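You operate a simulated robot arm through the tools that you are given. There is no shell and no other tool.

The job below is to be done with a simulated robot arm. You get a single attempt, and the scene is never put back.

JOB
Gauge the blue roller stub's run-out; stand it in the green tray up to 0.3 mm, else the brown.
Fine: crank once round, a twentieth short or an eighth over at most; dial arm off again.

It is judged by the outcome, as a careful person would: the job done as asked, and still so three seconds after it is handed in. It fails if anything else is knocked over, pushed out of place, dropped, spilled or broken.

ROBOT AND FRAMES
A 7-joint arm with a two-finger parallel gripper, fixed in place. Base frame: the origin is at the foot of the arm, x ahead of it, y to its left, z up; the work surface is at about z = 850. Lengths are in mm, angles in rad, forces in N, time in s.
With the tool pointing down near the work surface it reaches from about 240 to 680 mm from the base axis. Its first joint turns from -1.152 to 1.152 rad. Payload 2.4 kg.
The TCP is the grasp point between the finger pads, 30 mm short of the fingertips. In the tool frame z runs along the fingers and y along their closing line. Largest opening 94 mm; finger width 28, thickness 10; the body of the gripper, 50 by 96 mm, starts 55 mm behind the TCP.
Orientation is that of the tool frame in the base frame, as a unit quaternion [w, x, y, z]. With the fingers straight down and closing along the base's y, the tool's x points along the base's -x, its y along +y and its z along -z.

CONTROLS
- The arm moves only by the tool move_arm. Its argument "moves" is one flat list of numbers, 7 for each row, row after row: the shift along the tool's x, y, z in mm, then the turn, a rotation vector about the tool's x, y, z in degrees, then the closure, from 0 (fully open) to 1 (shut). In form: [x, y, z, ax, ay, az, gripper, x, y, z, ax, ay, az, gripper, ...]. A call has 1 to 20 rows; each row shifts and turns the commanded pose from where the row before left it, along the tool's axes as they then stand. Rows are played at 5 a second. More than 50 mm and 0.15 rad between two rows, or a gripper value outside its range, and nothing of the call is played. A pose out of reach is approached as far as the arm can. The call stops where the force on the tool passes 40 N (or 10 N more than at its start, if that is more) or the arm is blocked; 0.2 s more then pass. Each finger travels about 153 mm/s and halts on what it meets, pressing with about 33 N; the grip force reading is that of the motor and also rises with nothing between the fingers. The clock runs only during rows and for 0.2 s after the last one: add rows that do not move to give the fingers time. It gives the time, the measured TCP pose, the force on the tool (base axes), the opening and the grip force at its end, in the units of the frame above (readings bear some noise), with the torque about the TCP (base axes, N m) and any sound that the robot's microphone picked up, and new pictures: "views" is both (left out), scene, wrist or none.
- Cameras (640 x 400 px; columns grow to the right, rows downward): "scene" is fixed at [46.3, 480.9, 1441.1]; the picture's right is [-0.67, -0.74, 0.00], its down [-0.43, 0.39, -0.81] and it looks along [0.60, -0.54, -0.59] (base axes); focal length 330 px, centre (320, 200). "wrist" rides on the gripper at [76, 14, -102] in the tool frame; the picture's right is [-0.18, 0.98, 0.00], its down [-0.75, -0.14, -0.64] and it looks along [-0.63, -0.12, 0.77] (tool axes); focal length 243 px, centre (320, 200). There is no depth. A picture from a camera that has moved, and an enlarged one, comes with that camera's place and axes in the base frame and with its lens.
- zoom(camera, box): a new picture of the part [left, top, right, bottom] of that camera's present view, enlarged. It takes no simulated time.
- job_done(): hands the job in; it is judged then, once.

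Nothing tells you positions but the pictures and the camera data. Unless the task says otherwise, let go and move clear before handing in.

The tools are called as name(argument=value, ...) on one line, values as JSON. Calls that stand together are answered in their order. move_arm: Moves the arm, as the interface text tells. Its arguments: {"type":"object","properties":{"moves":{"type":"array","items":{"type":"number"}},"views":{"type":"string","enum":["both","scene","wrist","none"]}},"required":["moves"]} The other tools are called the same way: zoom (camera, box) takes an enlarged picture of a part of a camera's view; job_done () hands the job in.

At the start:

```text
time_s: 0.0
position: [395.6, -67.0, 1218.0]
ee_rot: [0.0, 0.0, 1.0, 0.0]
wrist_force: [0.3, -0.4, -0.3]
wrist_torque: [-0.03, -0.01, -0.02]
grip_width: 94.0
grasp_force: 0.0
```

scene: 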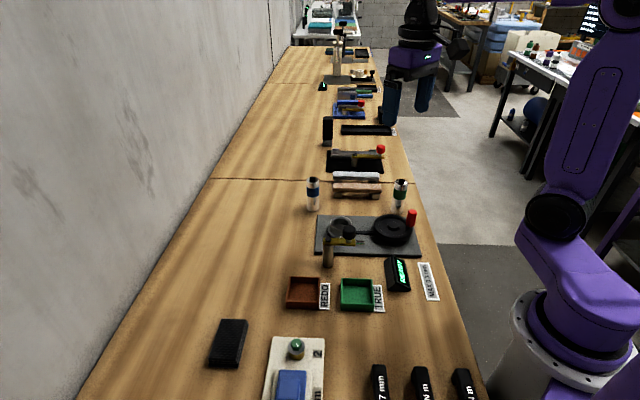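
wrist: 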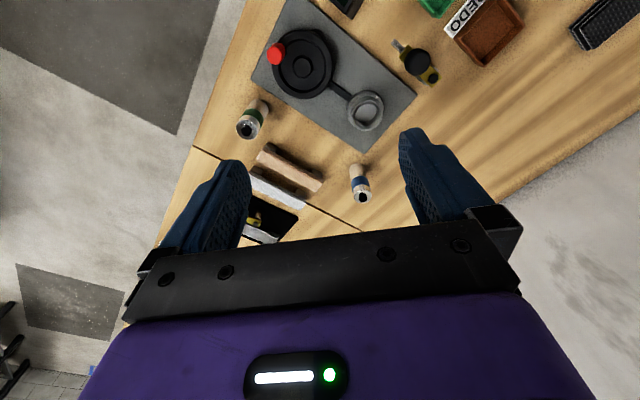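

I see a bench with a run-out gauge (grey base plate, black crank disc with red knob, a chuck ring and a dial arm), two stubs (one blue-banded, one green-banded), and green/brown trays. I'll zoom in first to understand the layout.

zoom(camera="scene", box=[280, 160, 450, 320])

zoom(camera="wrist", box=[220, 0, 540, 220])

zoom(camera="scene", box=[300, 200, 440, 300])

```text
2.50 times, centred on (365, 240) of scene
camera zoom: at [46.3, 480.9, 1441.1], right [-0.67, -0.74, 0.0], down [-0.43, 0.39, -0.81], along [0.6, -0.54, -0.59], focal length 824 px, centre (208, 100)
```

zoom: 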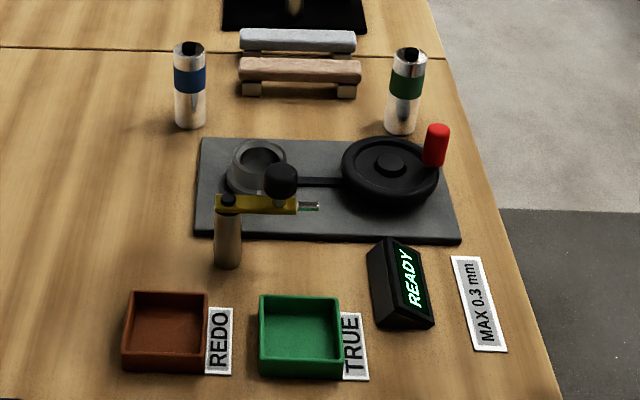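

```text
1.82 times, centred on (380, 110) of wrist
camera zoom: at [319.7, -51.4, 1321.7], right [0.18, 0.98, 0.0], down [0.75, -0.14, 0.64], along [0.63, -0.12, -0.77], focal length 441 px, centre (211, 364)
```

zoom: 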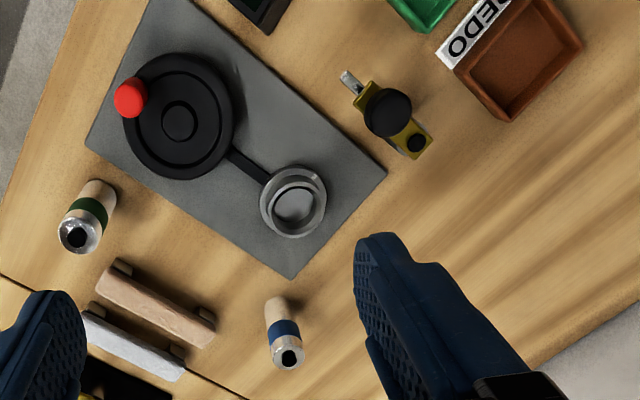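

```text
4.00 times, centred on (370, 250) of scene
camera zoom: at [46.3, 480.9, 1441.1], right [-0.67, -0.74, 0.0], down [-0.43, 0.39, -0.81], along [0.6, -0.54, -0.59], focal length 1319 px, centre (120, 0)
```

zoom: 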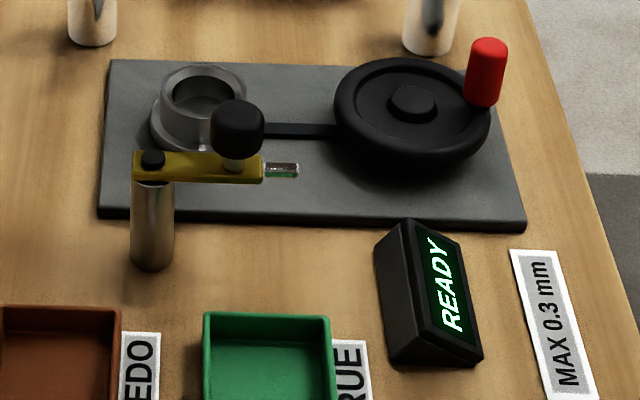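

The blue stub stands near (626, -22), the chuck cup near (492, 1), the crank knob near (368, -119) and the dial arm post near (439, 97). I'll bring the wrist camera closer for better measurements of the gauge.

move_arm(moves=[8, 20, 28, 0, 0, 0, 0, 8, 20, 28, 0, 0, 0, 0, 8, 20, 28, 0, 0, 0, 0, 8, 20, 28, 0, 0, 0, 0, 8, 20, 28, 0, 0, 0, 0, 0, 0, 0, 0, 0, 0, 0], views="both")

```text
time_s: 1.4
position: [355.7, 33.9, 1078.8]
ee_rot: [0.0, 0.0, 1.0, 0.001]
wrist_force: [-0.8, -0.4, 0.3]
wrist_torque: [0.01, 0.0, -0.01]
grip_width: 94.2
grasp_force: 0.1
camera wrist: at [279.4, 48.6, 1182.3], right [0.18, 0.98, 0.0], down [0.75, -0.14, 0.64], along [0.63, -0.12, -0.77], focal length 243 px, centre (320, 200)
```

scene: 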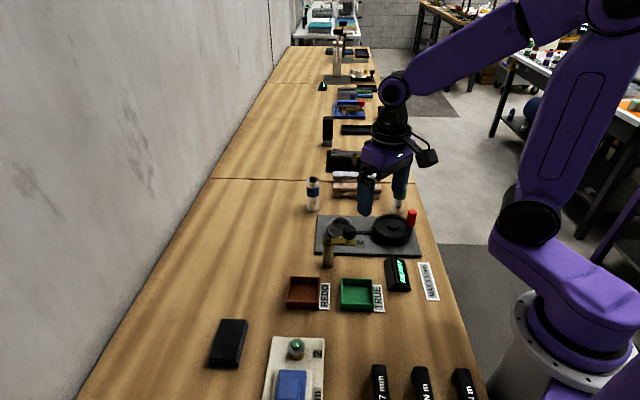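
wrist: 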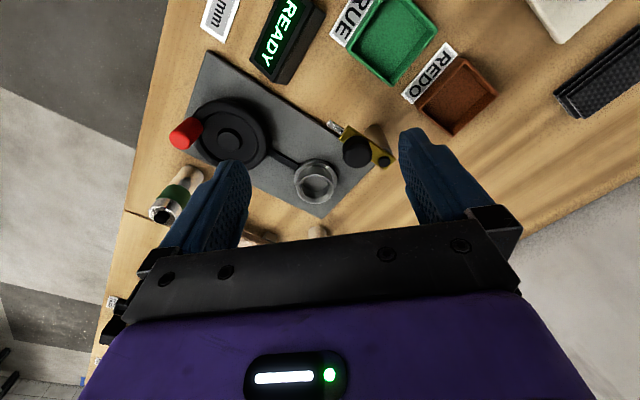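

zoom(camera="wrist", box=[280, 80, 440, 220])

zoom(camera="wrist", box=[140, 60, 300, 200])

zoom(camera="wrist", box=[320, 0, 520, 150])

```text
2.86 times, centred on (360, 150) of wrist
camera zoom: at [279.4, 48.6, 1182.3], right [0.18, 0.98, 0.0], down [0.75, -0.14, 0.64], along [0.63, -0.12, -0.77], focal length 693 px, centre (206, 343)
```

zoom: 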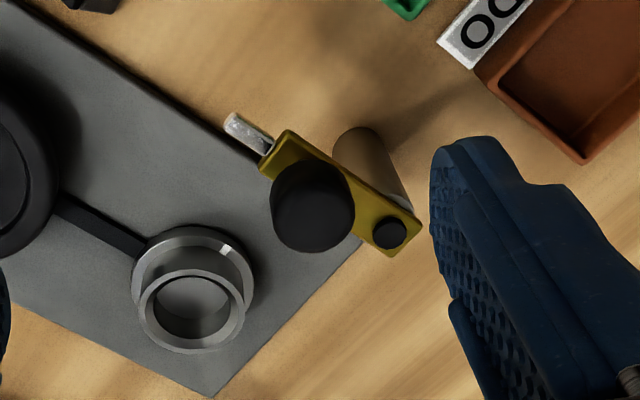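

```text
2.86 times, centred on (220, 130) of wrist
camera zoom: at [279.4, 48.6, 1182.3], right [0.18, 0.98, 0.0], down [0.75, -0.14, 0.64], along [0.63, -0.12, -0.77], focal length 693 px, centre (606, 400)
```

zoom: 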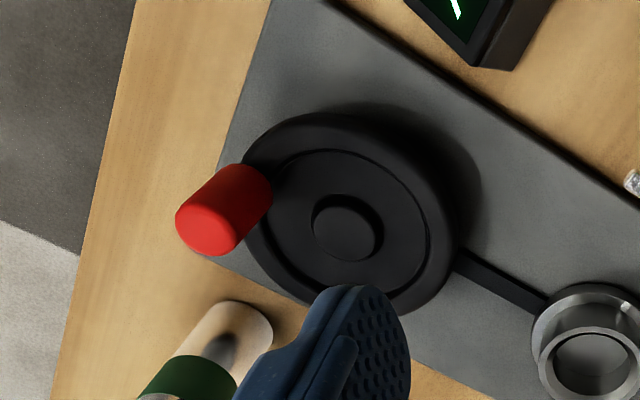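

```text
2.67 times, centred on (420, 75) of wrist
camera zoom: at [279.4, 48.6, 1182.3], right [0.18, 0.98, 0.0], down [0.75, -0.14, 0.64], along [0.63, -0.12, -0.77], focal length 647 px, centre (53, 533)
```

zoom: 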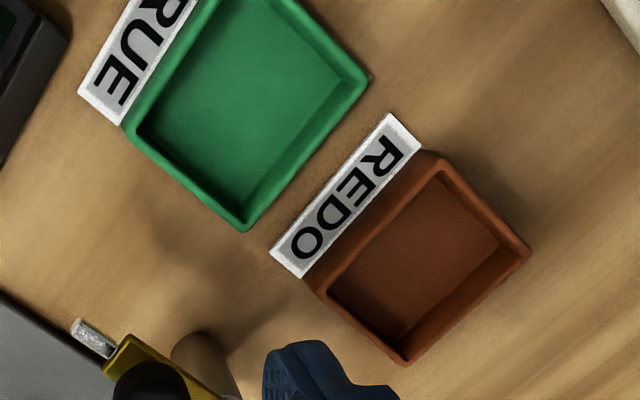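

Chuck at roughly (488, 1) with its rim near z 897, dial post (439, 96), black dial knob (412, 63), crank centre (396, -87) with the red knob about 43 mm out. Next I look at the blue stub more closely.

move_arm(moves=[-46, -12, 5, 0, 0, 0, 0, -46, -12, 5, 0, 0, 0, 0, -46, -12, 5, 0, 0, 0, 0, -46, -12, 5, 0, 0, 0, 0, 0, 0, 0, 0, 0, 0, 0], views="both")

```text
time_s: 2.6
position: [539.3, -17.0, 1056.3]
ee_rot: [-0.001, -0.001, 1.0, 0.0]
wrist_force: [-0.4, 0.2, 0.0]
wrist_torque: [0.03, -0.02, 0.0]
grip_width: 94.0
grasp_force: 0.1
camera wrist: at [463.2, -2.0, 1160.4], right [0.18, 0.98, 0.0], down [0.75, -0.14, 0.64], along [0.63, -0.12, -0.77], focal length 243 px, centre (320, 200)
```

scene: 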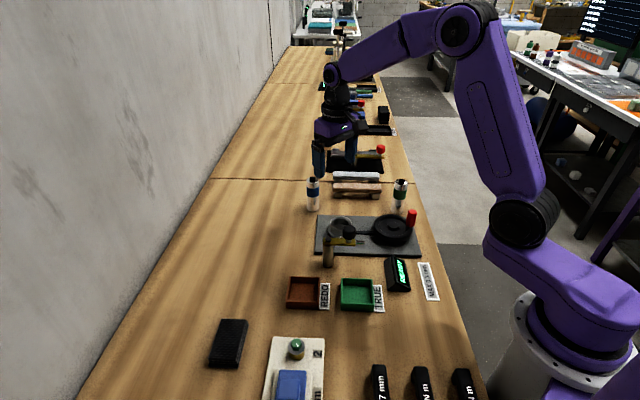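
wrist: 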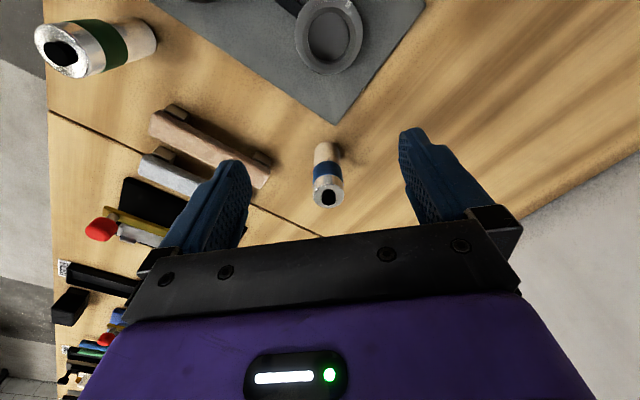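

zoom(camera="wrist", box=[280, 120, 380, 220])

zoom(camera="scene", box=[290, 160, 350, 220])

zoom(camera="wrist", box=[260, 0, 400, 90])

```text
4.00 times, centred on (330, 170) of wrist
camera zoom: at [463.2, -2.0, 1160.4], right [0.18, 0.98, 0.0], down [0.75, -0.14, 0.64], along [0.63, -0.12, -0.77], focal length 970 px, centre (280, 320)
```

zoom: 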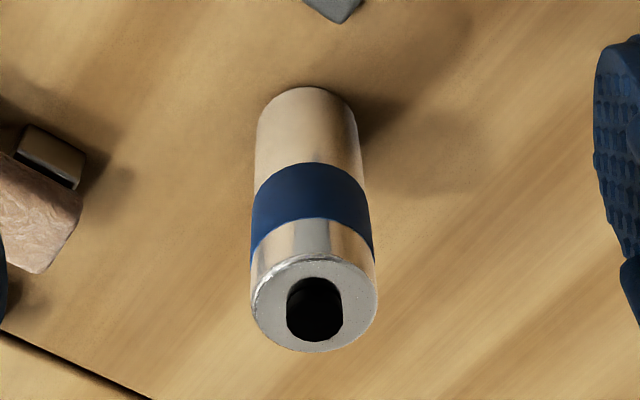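

```text
6.67 times, centred on (320, 190) of scene
camera zoom: at [46.4, 480.9, 1441.1], right [-0.67, -0.74, 0.0], down [-0.43, 0.39, -0.81], along [0.6, -0.54, -0.59], focal length 2198 px, centre (320, 267)
```

zoom: 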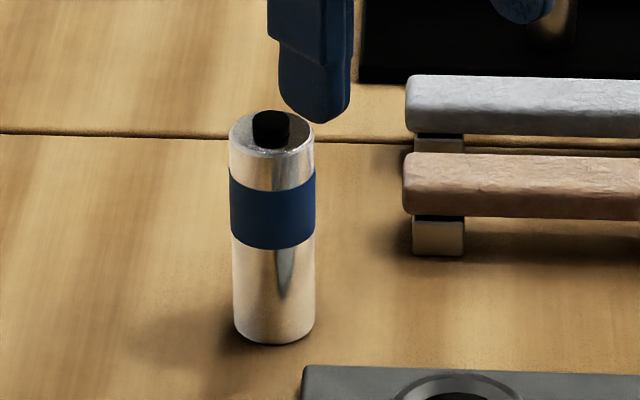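

```text
4.44 times, centred on (330, 45) of wrist
camera zoom: at [463.2, -2.0, 1160.4], right [0.18, 0.98, 0.0], down [0.75, -0.14, 0.64], along [0.63, -0.12, -0.77], focal length 1078 px, centre (276, 889)
```

zoom: 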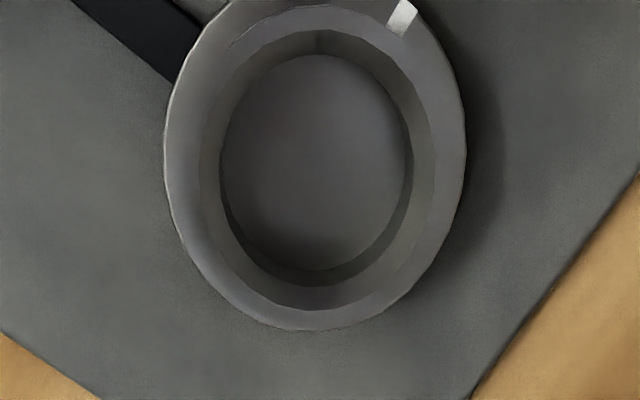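

The blue stub measures about 35 mm across and 100 mm tall, standing near (631, -24). I'll take a closer look at the chuck's shape from the scene camera before lifting it.

zoom(camera="scene", box=[315, 205, 375, 275])

zoom(camera="scene", box=[370, 200, 430, 260])

```text
5.71 times, centred on (345, 240) of scene
camera zoom: at [46.4, 480.9, 1441.1], right [-0.67, -0.74, 0.0], down [-0.43, 0.39, -0.81], along [0.6, -0.54, -0.59], focal length 1884 px, centre (177, -29)
```

zoom: 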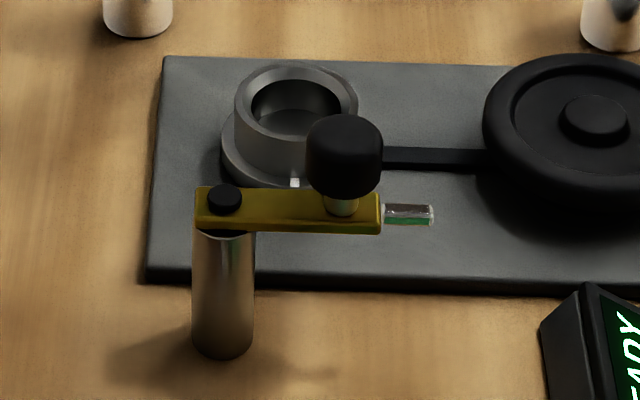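

```text
6.67 times, centred on (400, 230) of scene
camera zoom: at [46.4, 480.9, 1441.1], right [-0.67, -0.74, 0.0], down [-0.43, 0.39, -0.81], along [0.6, -0.54, -0.59], focal length 2198 px, centre (-213, 0)
```

zoom: 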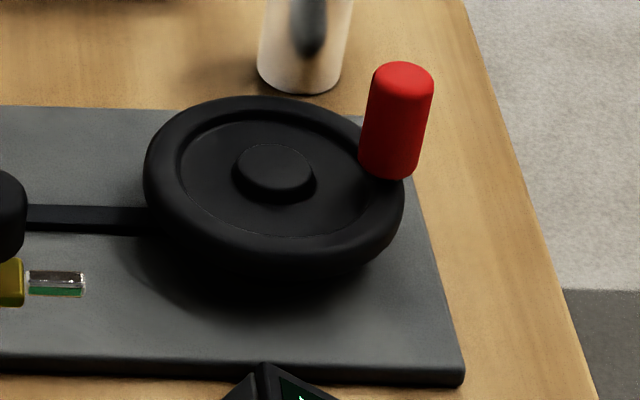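

The chuck is a sleeve with about a 41 mm bore on a flange, rim near z 890. Now I move over the blue stub at (631, -24) for a check before descending.

move_arm(moves=[-46, -3.5, 15, 0, 0, 0, 0.2, -45.7, -3.5, 15, 0, 0, 0, 0.2, 0, 0, 16, 0, 0, 0, 0.2, 0, 0, 0, 0, 0, 0, 0.2], views="both")

```text
time_s: 3.6
position: [631.2, -22.9, 1012.3]
ee_rot: [-0.001, 0.0, 1.0, 0.0]
wrist_force: [-0.4, -0.2, 0.3]
wrist_torque: [-0.03, 0.02, 0.02]
grip_width: 75.3
grasp_force: 0.1
camera wrist: at [555.8, -8.2, 1116.8], right [0.18, 0.98, 0.0], down [0.75, -0.14, 0.64], along [0.63, -0.12, -0.77], focal length 243 px, centre (320, 200)
```

scene: 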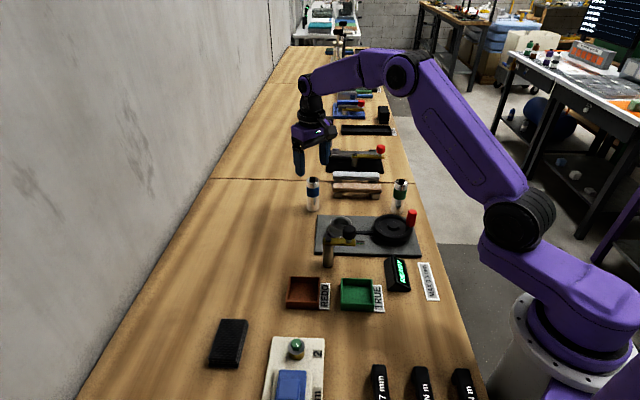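
wrist: 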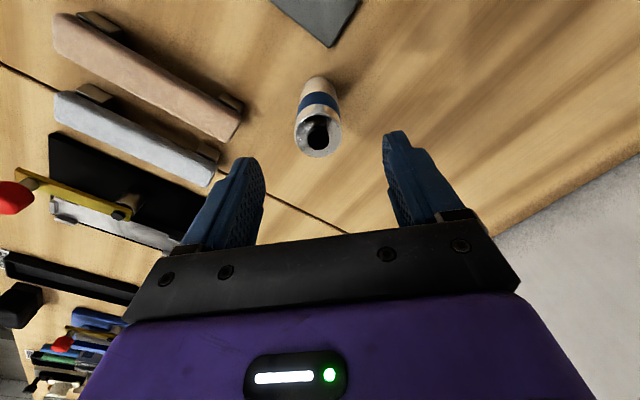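

zoom(camera="wrist", box=[270, 60, 370, 180])

```text
3.33 times, centred on (320, 120) of wrist
camera zoom: at [555.8, -8.2, 1116.8], right [0.18, 0.98, 0.0], down [0.75, -0.14, 0.64], along [0.63, -0.12, -0.77], focal length 809 px, centre (320, 467)
```

zoom: 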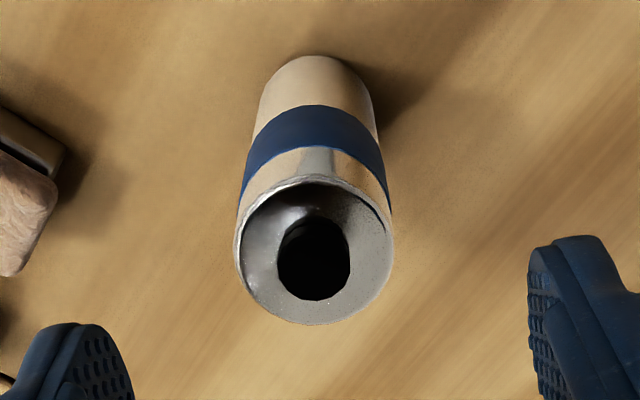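

The stub top is centred at (631.6, -24.1), nearly under the TCP. I'll descend to z 922 and close on it.

move_arm(moves=[-0.4, -1.2, 30, 0, 0, 0, 0.2, 0, 0, 30, 0, 0, 0, 0.2, 0, 0, 20, 0, 0, 0, 0.2, 0, 0, 10, 0, 0, 0, 0.2, 0, 0, 0, 0, 0, 0, 0.2, 0, 0, 0, 0, 0, 0, 0.5, 0, 0, 0, 0, 0, 0, 0.8, 0, 0, 0, 0, 0, 0, 1, 0, 0, 0, 0, 0, 0, 1], views="both")

```text
time_s: 5.6
position: [630.9, -24.0, 921.4]
ee_rot: [0.0, 0.0, 1.0, -0.001]
wrist_force: [0.3, -1.6, 0.8]
wrist_torque: [-0.05, -0.01, -0.01]
grip_width: 34.7
grasp_force: 32.7
camera wrist: at [554.6, -7.7, 1025.7], right [0.18, 0.98, 0.0], down [0.75, -0.14, 0.64], along [0.63, -0.12, -0.77], focal length 243 px, centre (320, 200)
```

scene: 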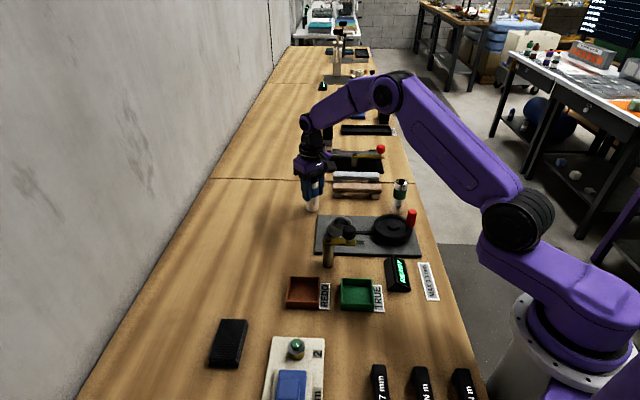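
wrist: 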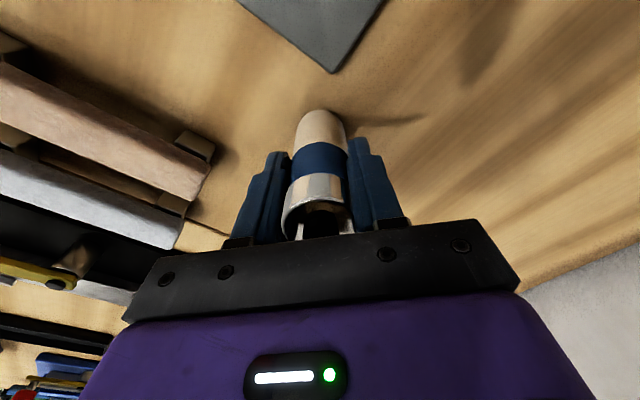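

Gripped at 34.7 mm. I lift it 80 mm and carry it over the chuck at (493, 0).

move_arm(moves=[0, 0, -20, 0, 0, 0, 1, 0, 0, -30, 0, 0, 0, 1, 0, 0, -30, 0, 0, 0, 1, 27, 5, 0, 0, 0, 0, 1, 28, 5, 0, 0, 0, 0, 1, 28, 5, 0, 0, 0, 0, 1, 28, 5, 0, 0, 0, 0, 1, 27, 4, 0, 0, 0, 0, 1, 0, 0, 0, 0, 0, 0, 1, 0, 0, 0, 0, 0, 0, 1], views="both")

```text
time_s: 7.8
position: [493.8, 2.3, 1002.9]
ee_rot: [0.0, 0.0, 1.0, -0.001]
wrist_force: [0.4, -1.1, -4.0]
wrist_torque: [-0.01, 0.02, 0.03]
grip_width: 35.0
grasp_force: 33.2
camera wrist: at [417.6, 16.7, 1106.2], right [0.18, 0.98, 0.0], down [0.75, -0.14, 0.64], along [0.63, -0.12, -0.77], focal length 243 px, centre (320, 200)
```

scene: 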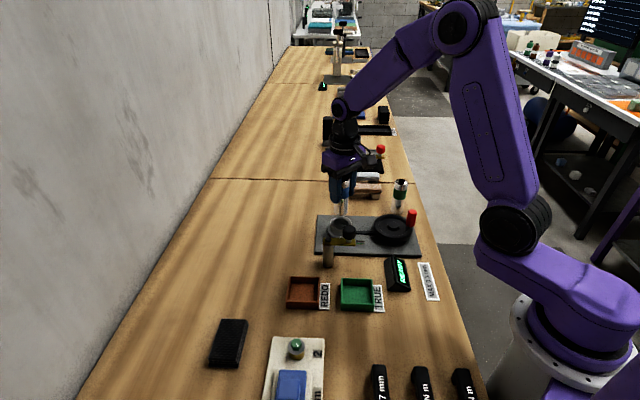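
wrist: 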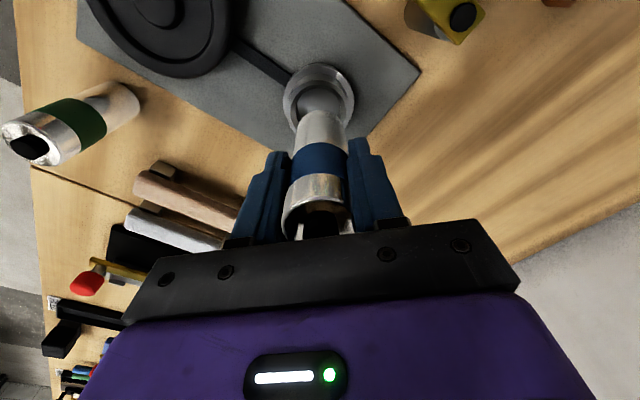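

zoom(camera="wrist", box=[270, 40, 370, 160])

zoom(camera="scene", box=[310, 180, 390, 270])

```text
3.33 times, centred on (320, 100) of wrist
camera zoom: at [417.6, 16.7, 1106.2], right [0.18, 0.98, 0.0], down [0.75, -0.14, 0.64], along [0.63, -0.12, -0.77], focal length 809 px, centre (320, 533)
```

zoom: 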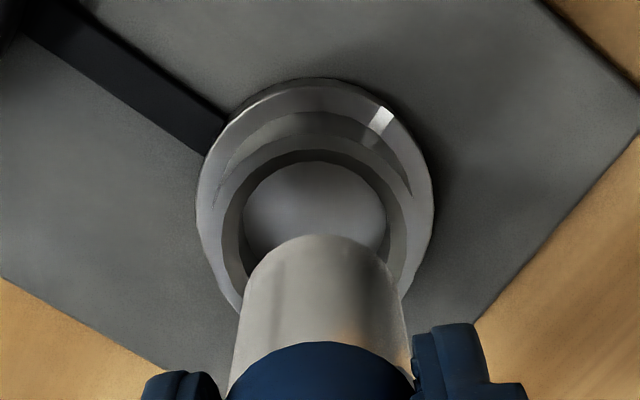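

```text
4.44 times, centred on (350, 225) of scene
camera zoom: at [46.4, 480.9, 1441.1], right [-0.67, -0.74, 0.0], down [-0.43, 0.39, -0.81], along [0.6, -0.54, -0.59], focal length 1465 px, centre (187, 89)
```

zoom: 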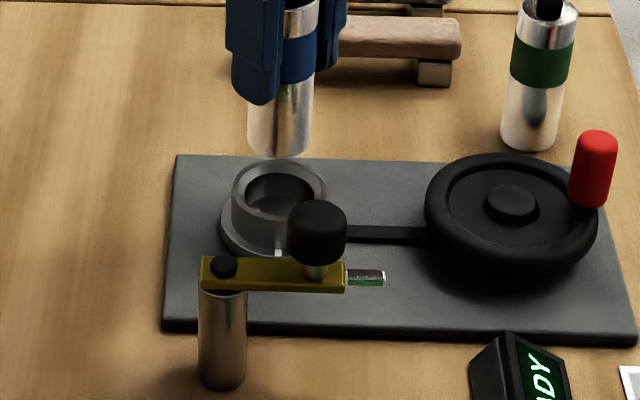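

The stub is aligned with the chuck to about 1 mm in both views. I nudge y by about -1 mm and lower it into the bore, watching the force.

move_arm(moves=[0.3, -1, 12, 0, 0, 0, 1, 0, 0, 15, 0, 0, 0, 1, 0, 0, 8, 0, 0, 0, 1, 0, 0, 5, 0, 0, 0, 1, 0, 0, 5, 0, 0, 0, 1, 0, 0, 5, 0, 0, 0, 1, 0, 0, 5, 0, 0, 0, 1, 0, 0, 0, 0, 0, 0, 1], views="both")

```text
time_s: 9.6
position: [495.5, -0.4, 947.3]
ee_rot: [0.002, 0.0, 1.0, 0.0]
wrist_force: [-4.7, 2.9, 27.2]
wrist_torque: [0.08, -0.1, -0.01]
grip_width: 34.4
grasp_force: 33.1
camera wrist: at [418.2, 15.6, 1051.9], right [0.18, 0.98, 0.0], down [0.75, -0.14, 0.65], along [0.63, -0.12, -0.76], focal length 243 px, centre (320, 200)
```

scene: 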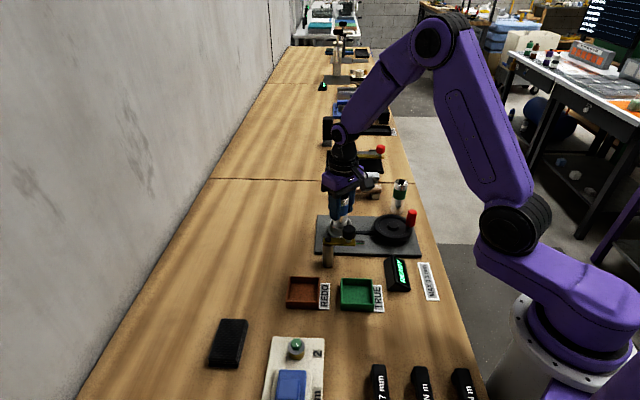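
wrist: 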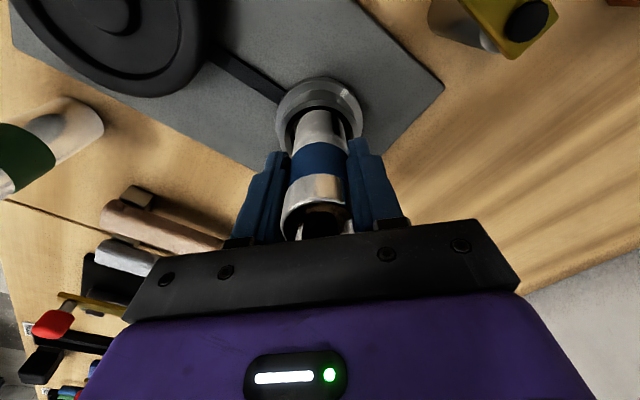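

Contact at z ≈ 947 (stub bottom near 876, below the rim). I zoom in to see whether it sits on the floor or on an edge.

zoom(camera="wrist", box=[265, 60, 375, 180])

zoom(camera="scene", box=[310, 180, 390, 270])

```text
3.33 times, centred on (320, 120) of wrist
camera zoom: at [418.2, 15.6, 1051.9], right [0.18, 0.98, 0.0], down [0.75, -0.14, 0.65], along [0.63, -0.12, -0.76], focal length 809 px, centre (320, 467)
```

zoom: 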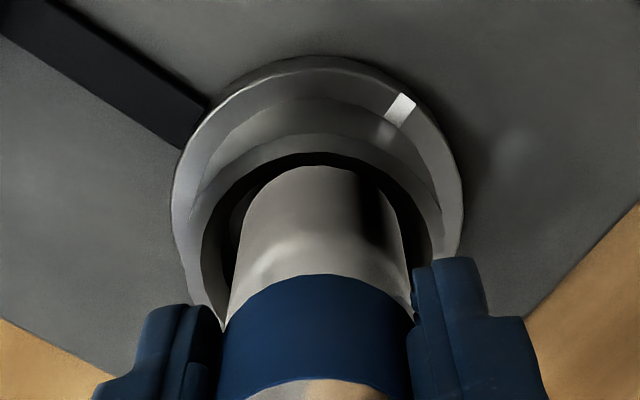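

```text
4.44 times, centred on (350, 225) of scene
camera zoom: at [45.8, 481.0, 1441.1], right [-0.67, -0.74, 0.0], down [-0.43, 0.39, -0.81], along [0.6, -0.54, -0.59], focal length 1465 px, centre (187, 89)
```

zoom: 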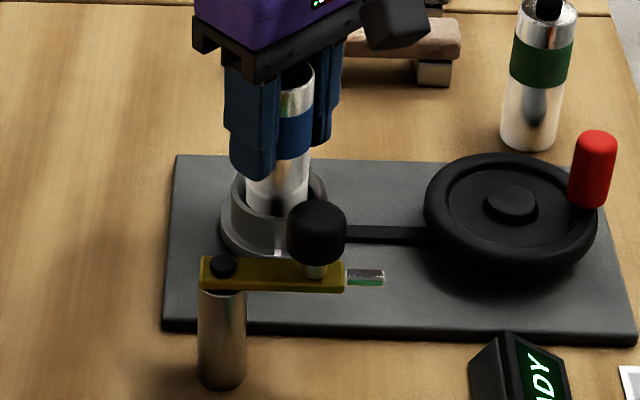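

It's unclear whether this is the floor or an edge, so I back off 4 mm, read the free position, and press again gently with a small x correction.

move_arm(moves=[0, 0, -4, 0, 0, 0, 1, 0, 0, 0, 0, 0, 0, 1, 0, 0, 0, 0, 0, 0, 1], views="wrist")

zoom(camera="wrist", box=[265, 60, 375, 180])

```text
time_s: 10.4
position: [493.7, 0.6, 950.9]
ee_rot: [-0.001, 0.001, 1.0, 0.0]
wrist_force: [-0.1, 0.4, -4.2]
wrist_torque: [-0.01, 0.02, 0.02]
grip_width: 34.7
grasp_force: 33.4
camera wrist: at [417.8, 15.5, 1054.7], right [0.18, 0.98, 0.0], down [0.75, -0.14, 0.64], along [0.63, -0.12, -0.77], focal length 243 px, centre (320, 200)
```

wrist: 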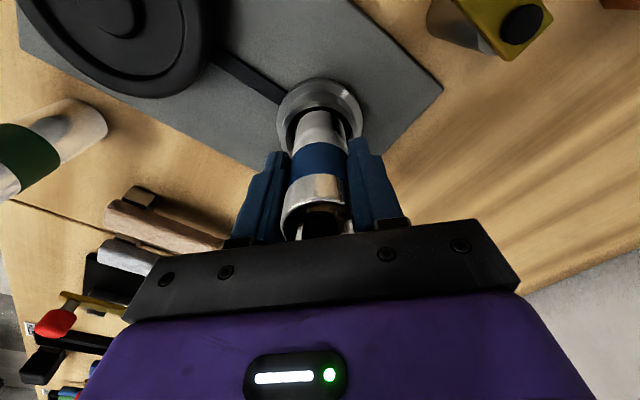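

```text
3.33 times, centred on (320, 120) of wrist
camera zoom: at [417.8, 15.5, 1054.7], right [0.18, 0.98, 0.0], down [0.75, -0.14, 0.64], along [0.63, -0.12, -0.77], focal length 809 px, centre (320, 467)
```

zoom: 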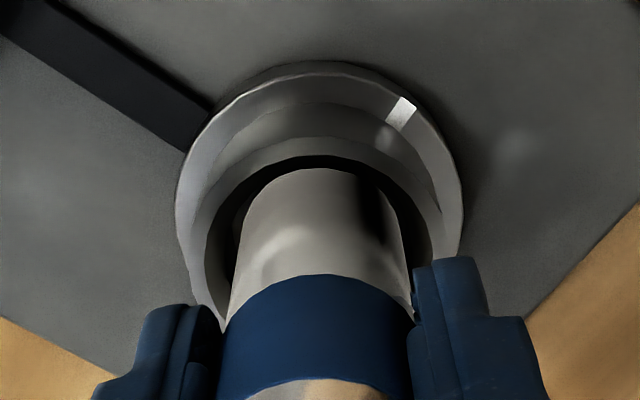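

Free at z 951 with only the stub's weight. I lower in small steps to find exactly where contact starts.

move_arm(moves=[0, 0, 2, 0, 0, 0, 1, 0, 0, 0, 0, 0, 0, 1, 0, 0, 0, 0, 0, 0, 1], views="none")

move_arm(moves=[0, 0, 1, 0, 0, 0, 1, 0, 0, 0, 0, 0, 0, 1, 0, 0, 0, 0, 0, 0, 1], views="none")

```text
time_s: 11.2
position: [494.7, 0.3, 950.3]
ee_rot: [0.001, 0.0, 1.0, 0.0]
wrist_force: [-8.9, -0.3, 26.8]
wrist_torque: [-0.02, -0.03, 0.0]
grip_width: 34.7
grasp_force: 33.2
```

```text
time_s: 12.0
position: [494.7, 0.6, 948.9]
ee_rot: [0.002, 0.001, 1.0, 0.0]
wrist_force: [-2.3, -0.4, 27.3]
wrist_torque: [-0.02, -0.19, 0.04]
grip_width: 34.7
grasp_force: 33.4
```

Contact force saturates at 27 N because the stub slips in the pads, so it is on a firm floor at about z 877, which agrees with the bore floor seen in the pictures. I relax the pressure and release it.

move_arm(moves=[0, 0, -1, 0, 0, 0, 1, 0, 0, 0, 0, 0, 0, 1, 0, 0, 0, 0, 0, 0, 0.8, 0, 0, 0, 0, 0, 0, 0.55, 0, 0, 0, 0, 0, 0, 0.4, 0, 0, 0, 0, 0, 0, 0.4, 0, 0, 0, 0, 0, 0, 0.4], views="both")

zoom(camera="wrist", box=[255, 60, 385, 240])

zoom(camera="scene", box=[310, 180, 390, 270])

```text
time_s: 13.6
position: [494.1, 0.4, 948.8]
ee_rot: [0.0, 0.001, 1.0, 0.0]
wrist_force: [0.6, -0.2, 0.2]
wrist_torque: [0.01, 0.0, -0.04]
grip_width: 56.6
grasp_force: 0.0
camera wrist: at [417.8, 15.5, 1052.9], right [0.18, 0.98, 0.0], down [0.75, -0.14, 0.64], along [0.63, -0.12, -0.77], focal length 243 px, centre (320, 200)
```

scene: 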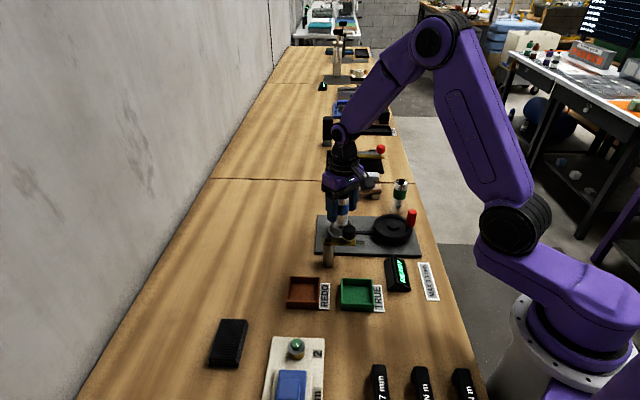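
wrist: 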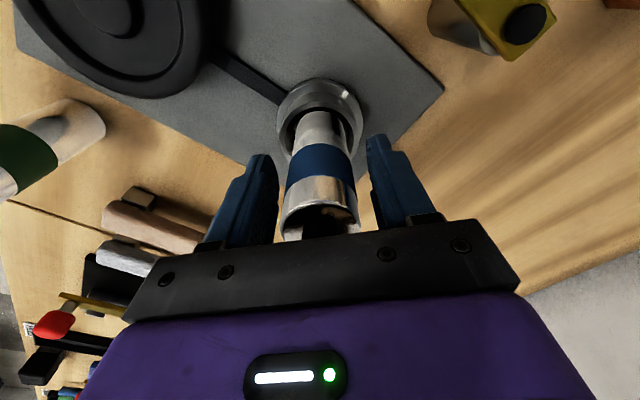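

```text
2.22 times, centred on (320, 150) of wrist
camera zoom: at [417.8, 15.5, 1052.9], right [0.18, 0.98, 0.0], down [0.75, -0.14, 0.64], along [0.63, -0.12, -0.77], focal length 539 px, centre (320, 311)
```

zoom: 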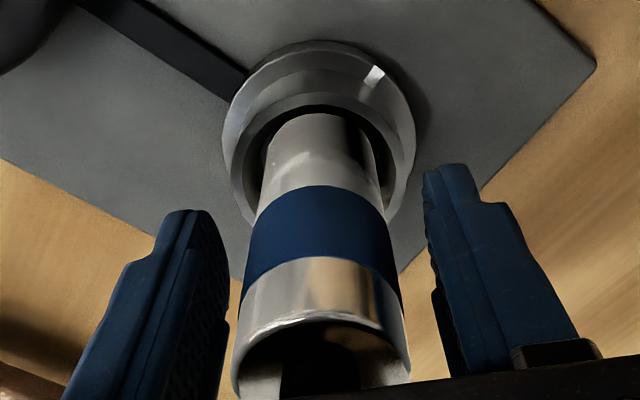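

```text
4.44 times, centred on (350, 225) of scene
camera zoom: at [46.3, 480.9, 1441.1], right [-0.67, -0.74, 0.0], down [-0.43, 0.39, -0.81], along [0.6, -0.54, -0.59], focal length 1465 px, centre (187, 89)
```

zoom: 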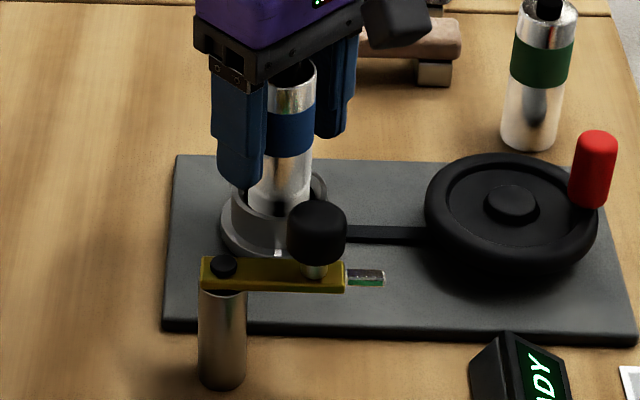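

The stub stands free in the chuck and looks upright. I raise the gripper clear and look at the display and the stub.

move_arm(moves=[0, 0, -15, 0, 0, 0, 0.3, 0, 0, -30, 0, 0, 0, 0.3, 0, 0, -40, 0, 0, 0, 0.3, 0, 0, -40, 0, 0, 0, 0.3, 0, 0, 0, 0, 0, 0, 0.3], views="both")

zoom(camera="scene", box=[310, 180, 440, 300])

zoom(camera="wrist", box=[260, 60, 390, 190])

```text
time_s: 14.8
position: [495.9, 0.3, 1075.0]
ee_rot: [0.0, 0.0, 1.0, 0.0]
wrist_force: [0.2, 0.9, 0.1]
wrist_torque: [-0.03, -0.02, 0.01]
grip_width: 65.7
grasp_force: 0.1
camera wrist: at [419.2, 15.3, 1179.7], right [0.18, 0.98, 0.0], down [0.75, -0.14, 0.64], along [0.63, -0.12, -0.77], focal length 243 px, centre (320, 200)
```

scene: 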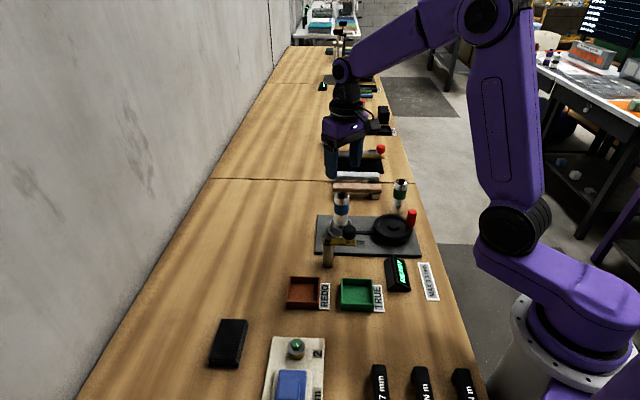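
wrist: 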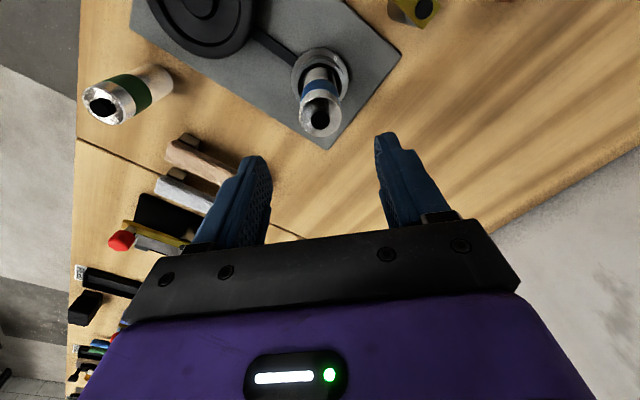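

```text
3.33 times, centred on (375, 240) of scene
camera zoom: at [46.3, 480.9, 1441.1], right [-0.67, -0.74, 0.0], down [-0.43, 0.39, -0.81], along [0.6, -0.54, -0.59], focal length 1099 px, centre (137, 67)
```

zoom: 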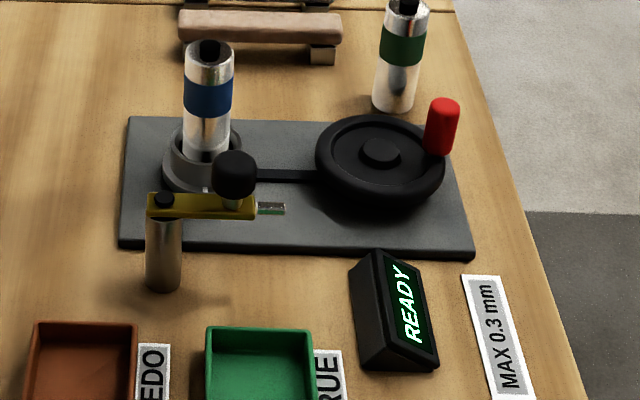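

```text
3.08 times, centred on (325, 125) of wrist
camera zoom: at [419.2, 15.3, 1179.7], right [0.18, 0.98, 0.0], down [0.75, -0.14, 0.64], along [0.63, -0.12, -0.77], focal length 746 px, centre (305, 431)
```

zoom: 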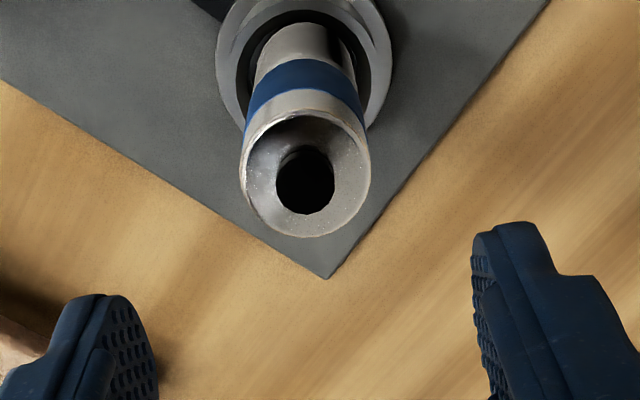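

The blue stub is seated upright in the chuck at about (494.5, 0.5) and the display reads READY. Next I move over the dial arm for an accurate look before swinging it on.

move_arm(moves=[38, 20, 8, 0, 0, 0, 0.3, 38, 20, 8, 0, 0, 0, 0.3, 37, 20, 8, 0, 0, 0, 0.3, 0, 0, 0, 0, 0, 0, 0.3], views="wrist")

zoom(camera="wrist", box=[220, 60, 420, 240])

```text
time_s: 15.8
position: [380.6, 59.1, 1050.0]
ee_rot: [0.0, 0.0, 1.0, 0.0]
wrist_force: [0.2, -0.2, -0.6]
wrist_torque: [0.0, 0.04, -0.05]
grip_width: 65.8
grasp_force: 0.1
camera wrist: at [303.9, 74.6, 1154.3], right [0.18, 0.98, 0.0], down [0.75, -0.14, 0.64], along [0.63, -0.12, -0.77], focal length 243 px, centre (320, 200)
```

wrist: 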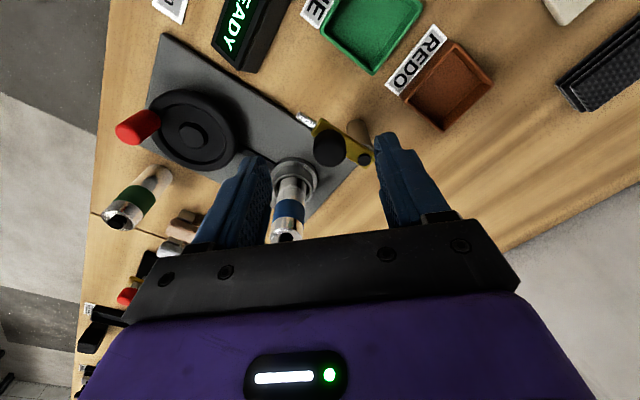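

```text
2.22 times, centred on (320, 150) of wrist
camera zoom: at [303.9, 74.6, 1154.3], right [0.18, 0.98, 0.0], down [0.75, -0.14, 0.64], along [0.63, -0.12, -0.77], focal length 539 px, centre (320, 311)
```

zoom: 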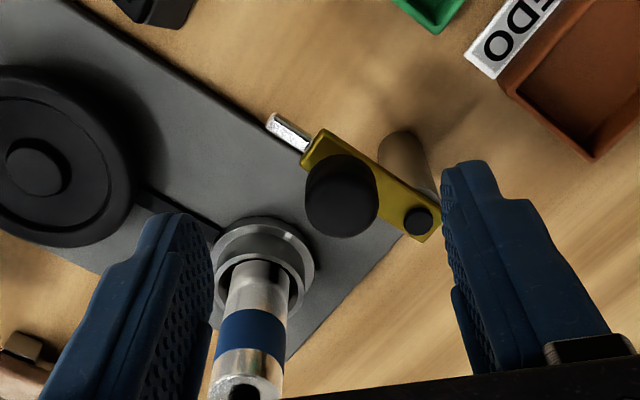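

The dial arm pivots at about (441, 95), its black knob at (412, 62.5) spanning z ≈ 937–960, and it currently points away from the stub. I'll close the fingers and lower them beside the knob on its −x side.

move_arm(moves=[8, 2.7, 0, 0, 0, 0, 0.6, 0, 0, 0, 0, 0, 0, 1, 0, 0, 25, 0, 0, 0, 1, 0, 0, 25, 0, 0, 0, 1, 0, 0, 16, 0, 0, 0, 1, 0, 0, 10, 0, 0, 0, 1, 0, 0, 0, 0, 0, 0, 1], views="both")

zoom(camera="scene", box=[310, 180, 430, 290])

zoom(camera="wrist", box=[240, 80, 400, 240])

```text
time_s: 17.4
position: [371.8, 63.0, 973.5]
ee_rot: [0.0, 0.0, 1.0, 0.0]
wrist_force: [0.2, 0.0, 1.0]
wrist_torque: [-0.02, 0.03, -0.01]
grip_width: 0.0
grasp_force: 33.6
camera wrist: at [295.8, 78.1, 1076.9], right [0.18, 0.98, 0.0], down [0.75, -0.14, 0.64], along [0.63, -0.12, -0.77], focal length 243 px, centre (320, 200)
```

scene: 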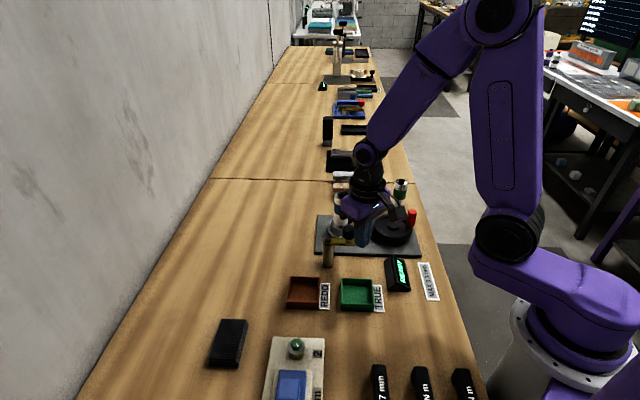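
wrist: 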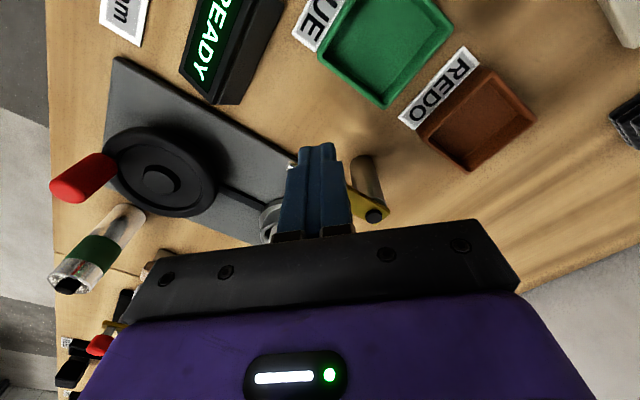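

```text
3.64 times, centred on (370, 235) of scene
camera zoom: at [46.3, 480.9, 1441.1], right [-0.67, -0.74, 0.0], down [-0.43, 0.39, -0.81], along [0.6, -0.54, -0.59], focal length 1199 px, centre (138, 73)
```

zoom: 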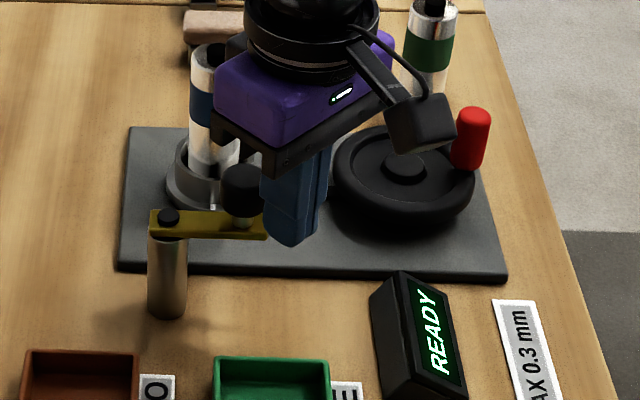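

```text
2.50 times, centred on (320, 160) of wrist
camera zoom: at [295.8, 78.1, 1076.9], right [0.18, 0.98, 0.0], down [0.75, -0.14, 0.64], along [0.63, -0.12, -0.77], focal length 606 px, centre (320, 300)
```

zoom: 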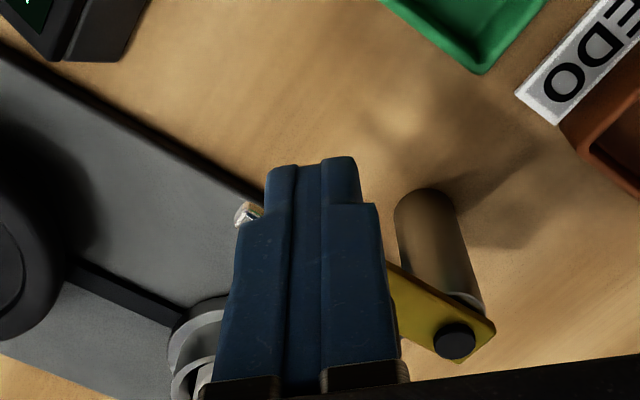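

The closed fingers sit just beside the knob. I push it along its arc about the post, pausing partway to check.

move_arm(moves=[-5, 0, 0, 0, 0, 0, 1, -5, 0, 0, 0, 0, 0, 1, -3.05, -2.35, 0, 0, 0, 0, 1, -3.05, -2.35, 0, 0, 0, 0, 1, -3.45, -1.75, 0, 0, 0, 0, 1, -3.45, -1.75, 0, 0, 0, 0, 1, -3.7, -1.1, 0, 0, 0, 0, 1, -3.7, -1.1, 0, 0, 0, 0, 1, 0, 0, 0, 0, 0, 0, 1], views="both")

zoom(camera="scene", box=[310, 180, 430, 290])

zoom(camera="wrist", box=[240, 80, 400, 240])

```text
time_s: 19.4
position: [402.1, 52.7, 973.3]
ee_rot: [0.0, 0.0, 1.0, 0.0]
wrist_force: [-1.7, -1.0, -0.5]
wrist_torque: [-0.02, 0.09, -0.03]
grip_width: 0.1
grasp_force: 33.3
camera wrist: at [326.9, 67.7, 1077.5], right [0.18, 0.98, 0.0], down [0.75, -0.14, 0.64], along [0.63, -0.12, -0.77], focal length 243 px, centre (320, 200)
```

scene: 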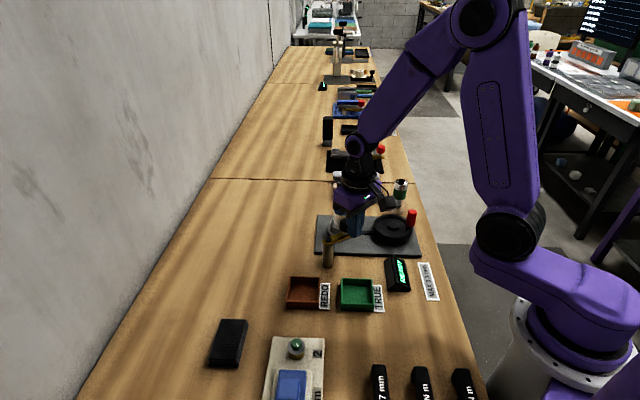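
wrist: 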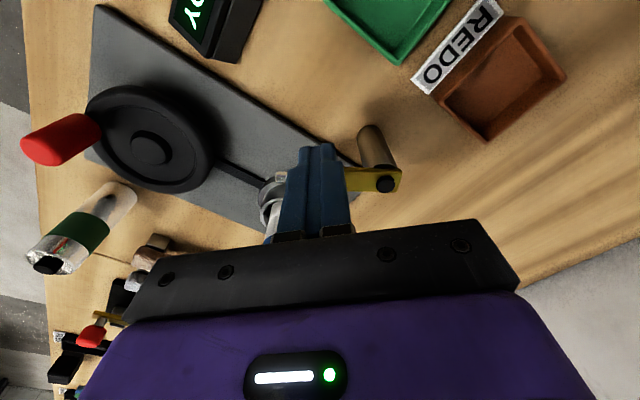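

```text
3.64 times, centred on (370, 235) of scene
camera zoom: at [46.3, 480.9, 1441.1], right [-0.67, -0.74, 0.0], down [-0.43, 0.39, -0.81], along [0.6, -0.54, -0.59], focal length 1199 px, centre (138, 73)
```

zoom: 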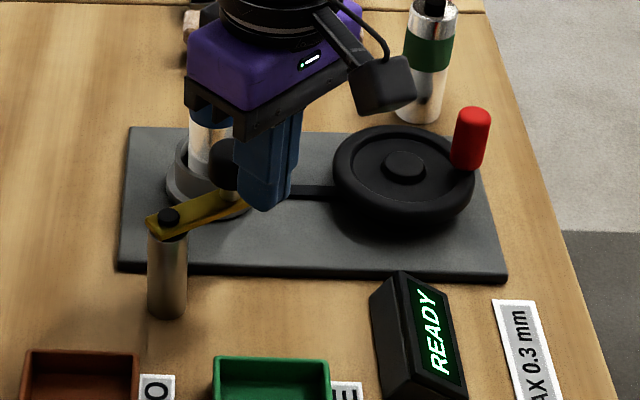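

```text
2.50 times, centred on (320, 160) of wrist
camera zoom: at [326.9, 67.7, 1077.5], right [0.18, 0.98, 0.0], down [0.75, -0.14, 0.64], along [0.63, -0.12, -0.77], focal length 606 px, centre (320, 300)
```

zoom: 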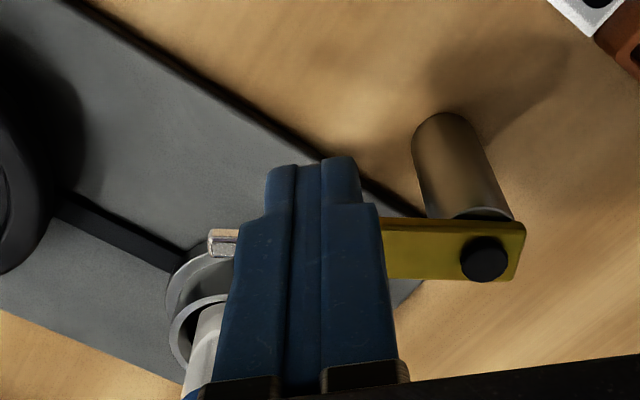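

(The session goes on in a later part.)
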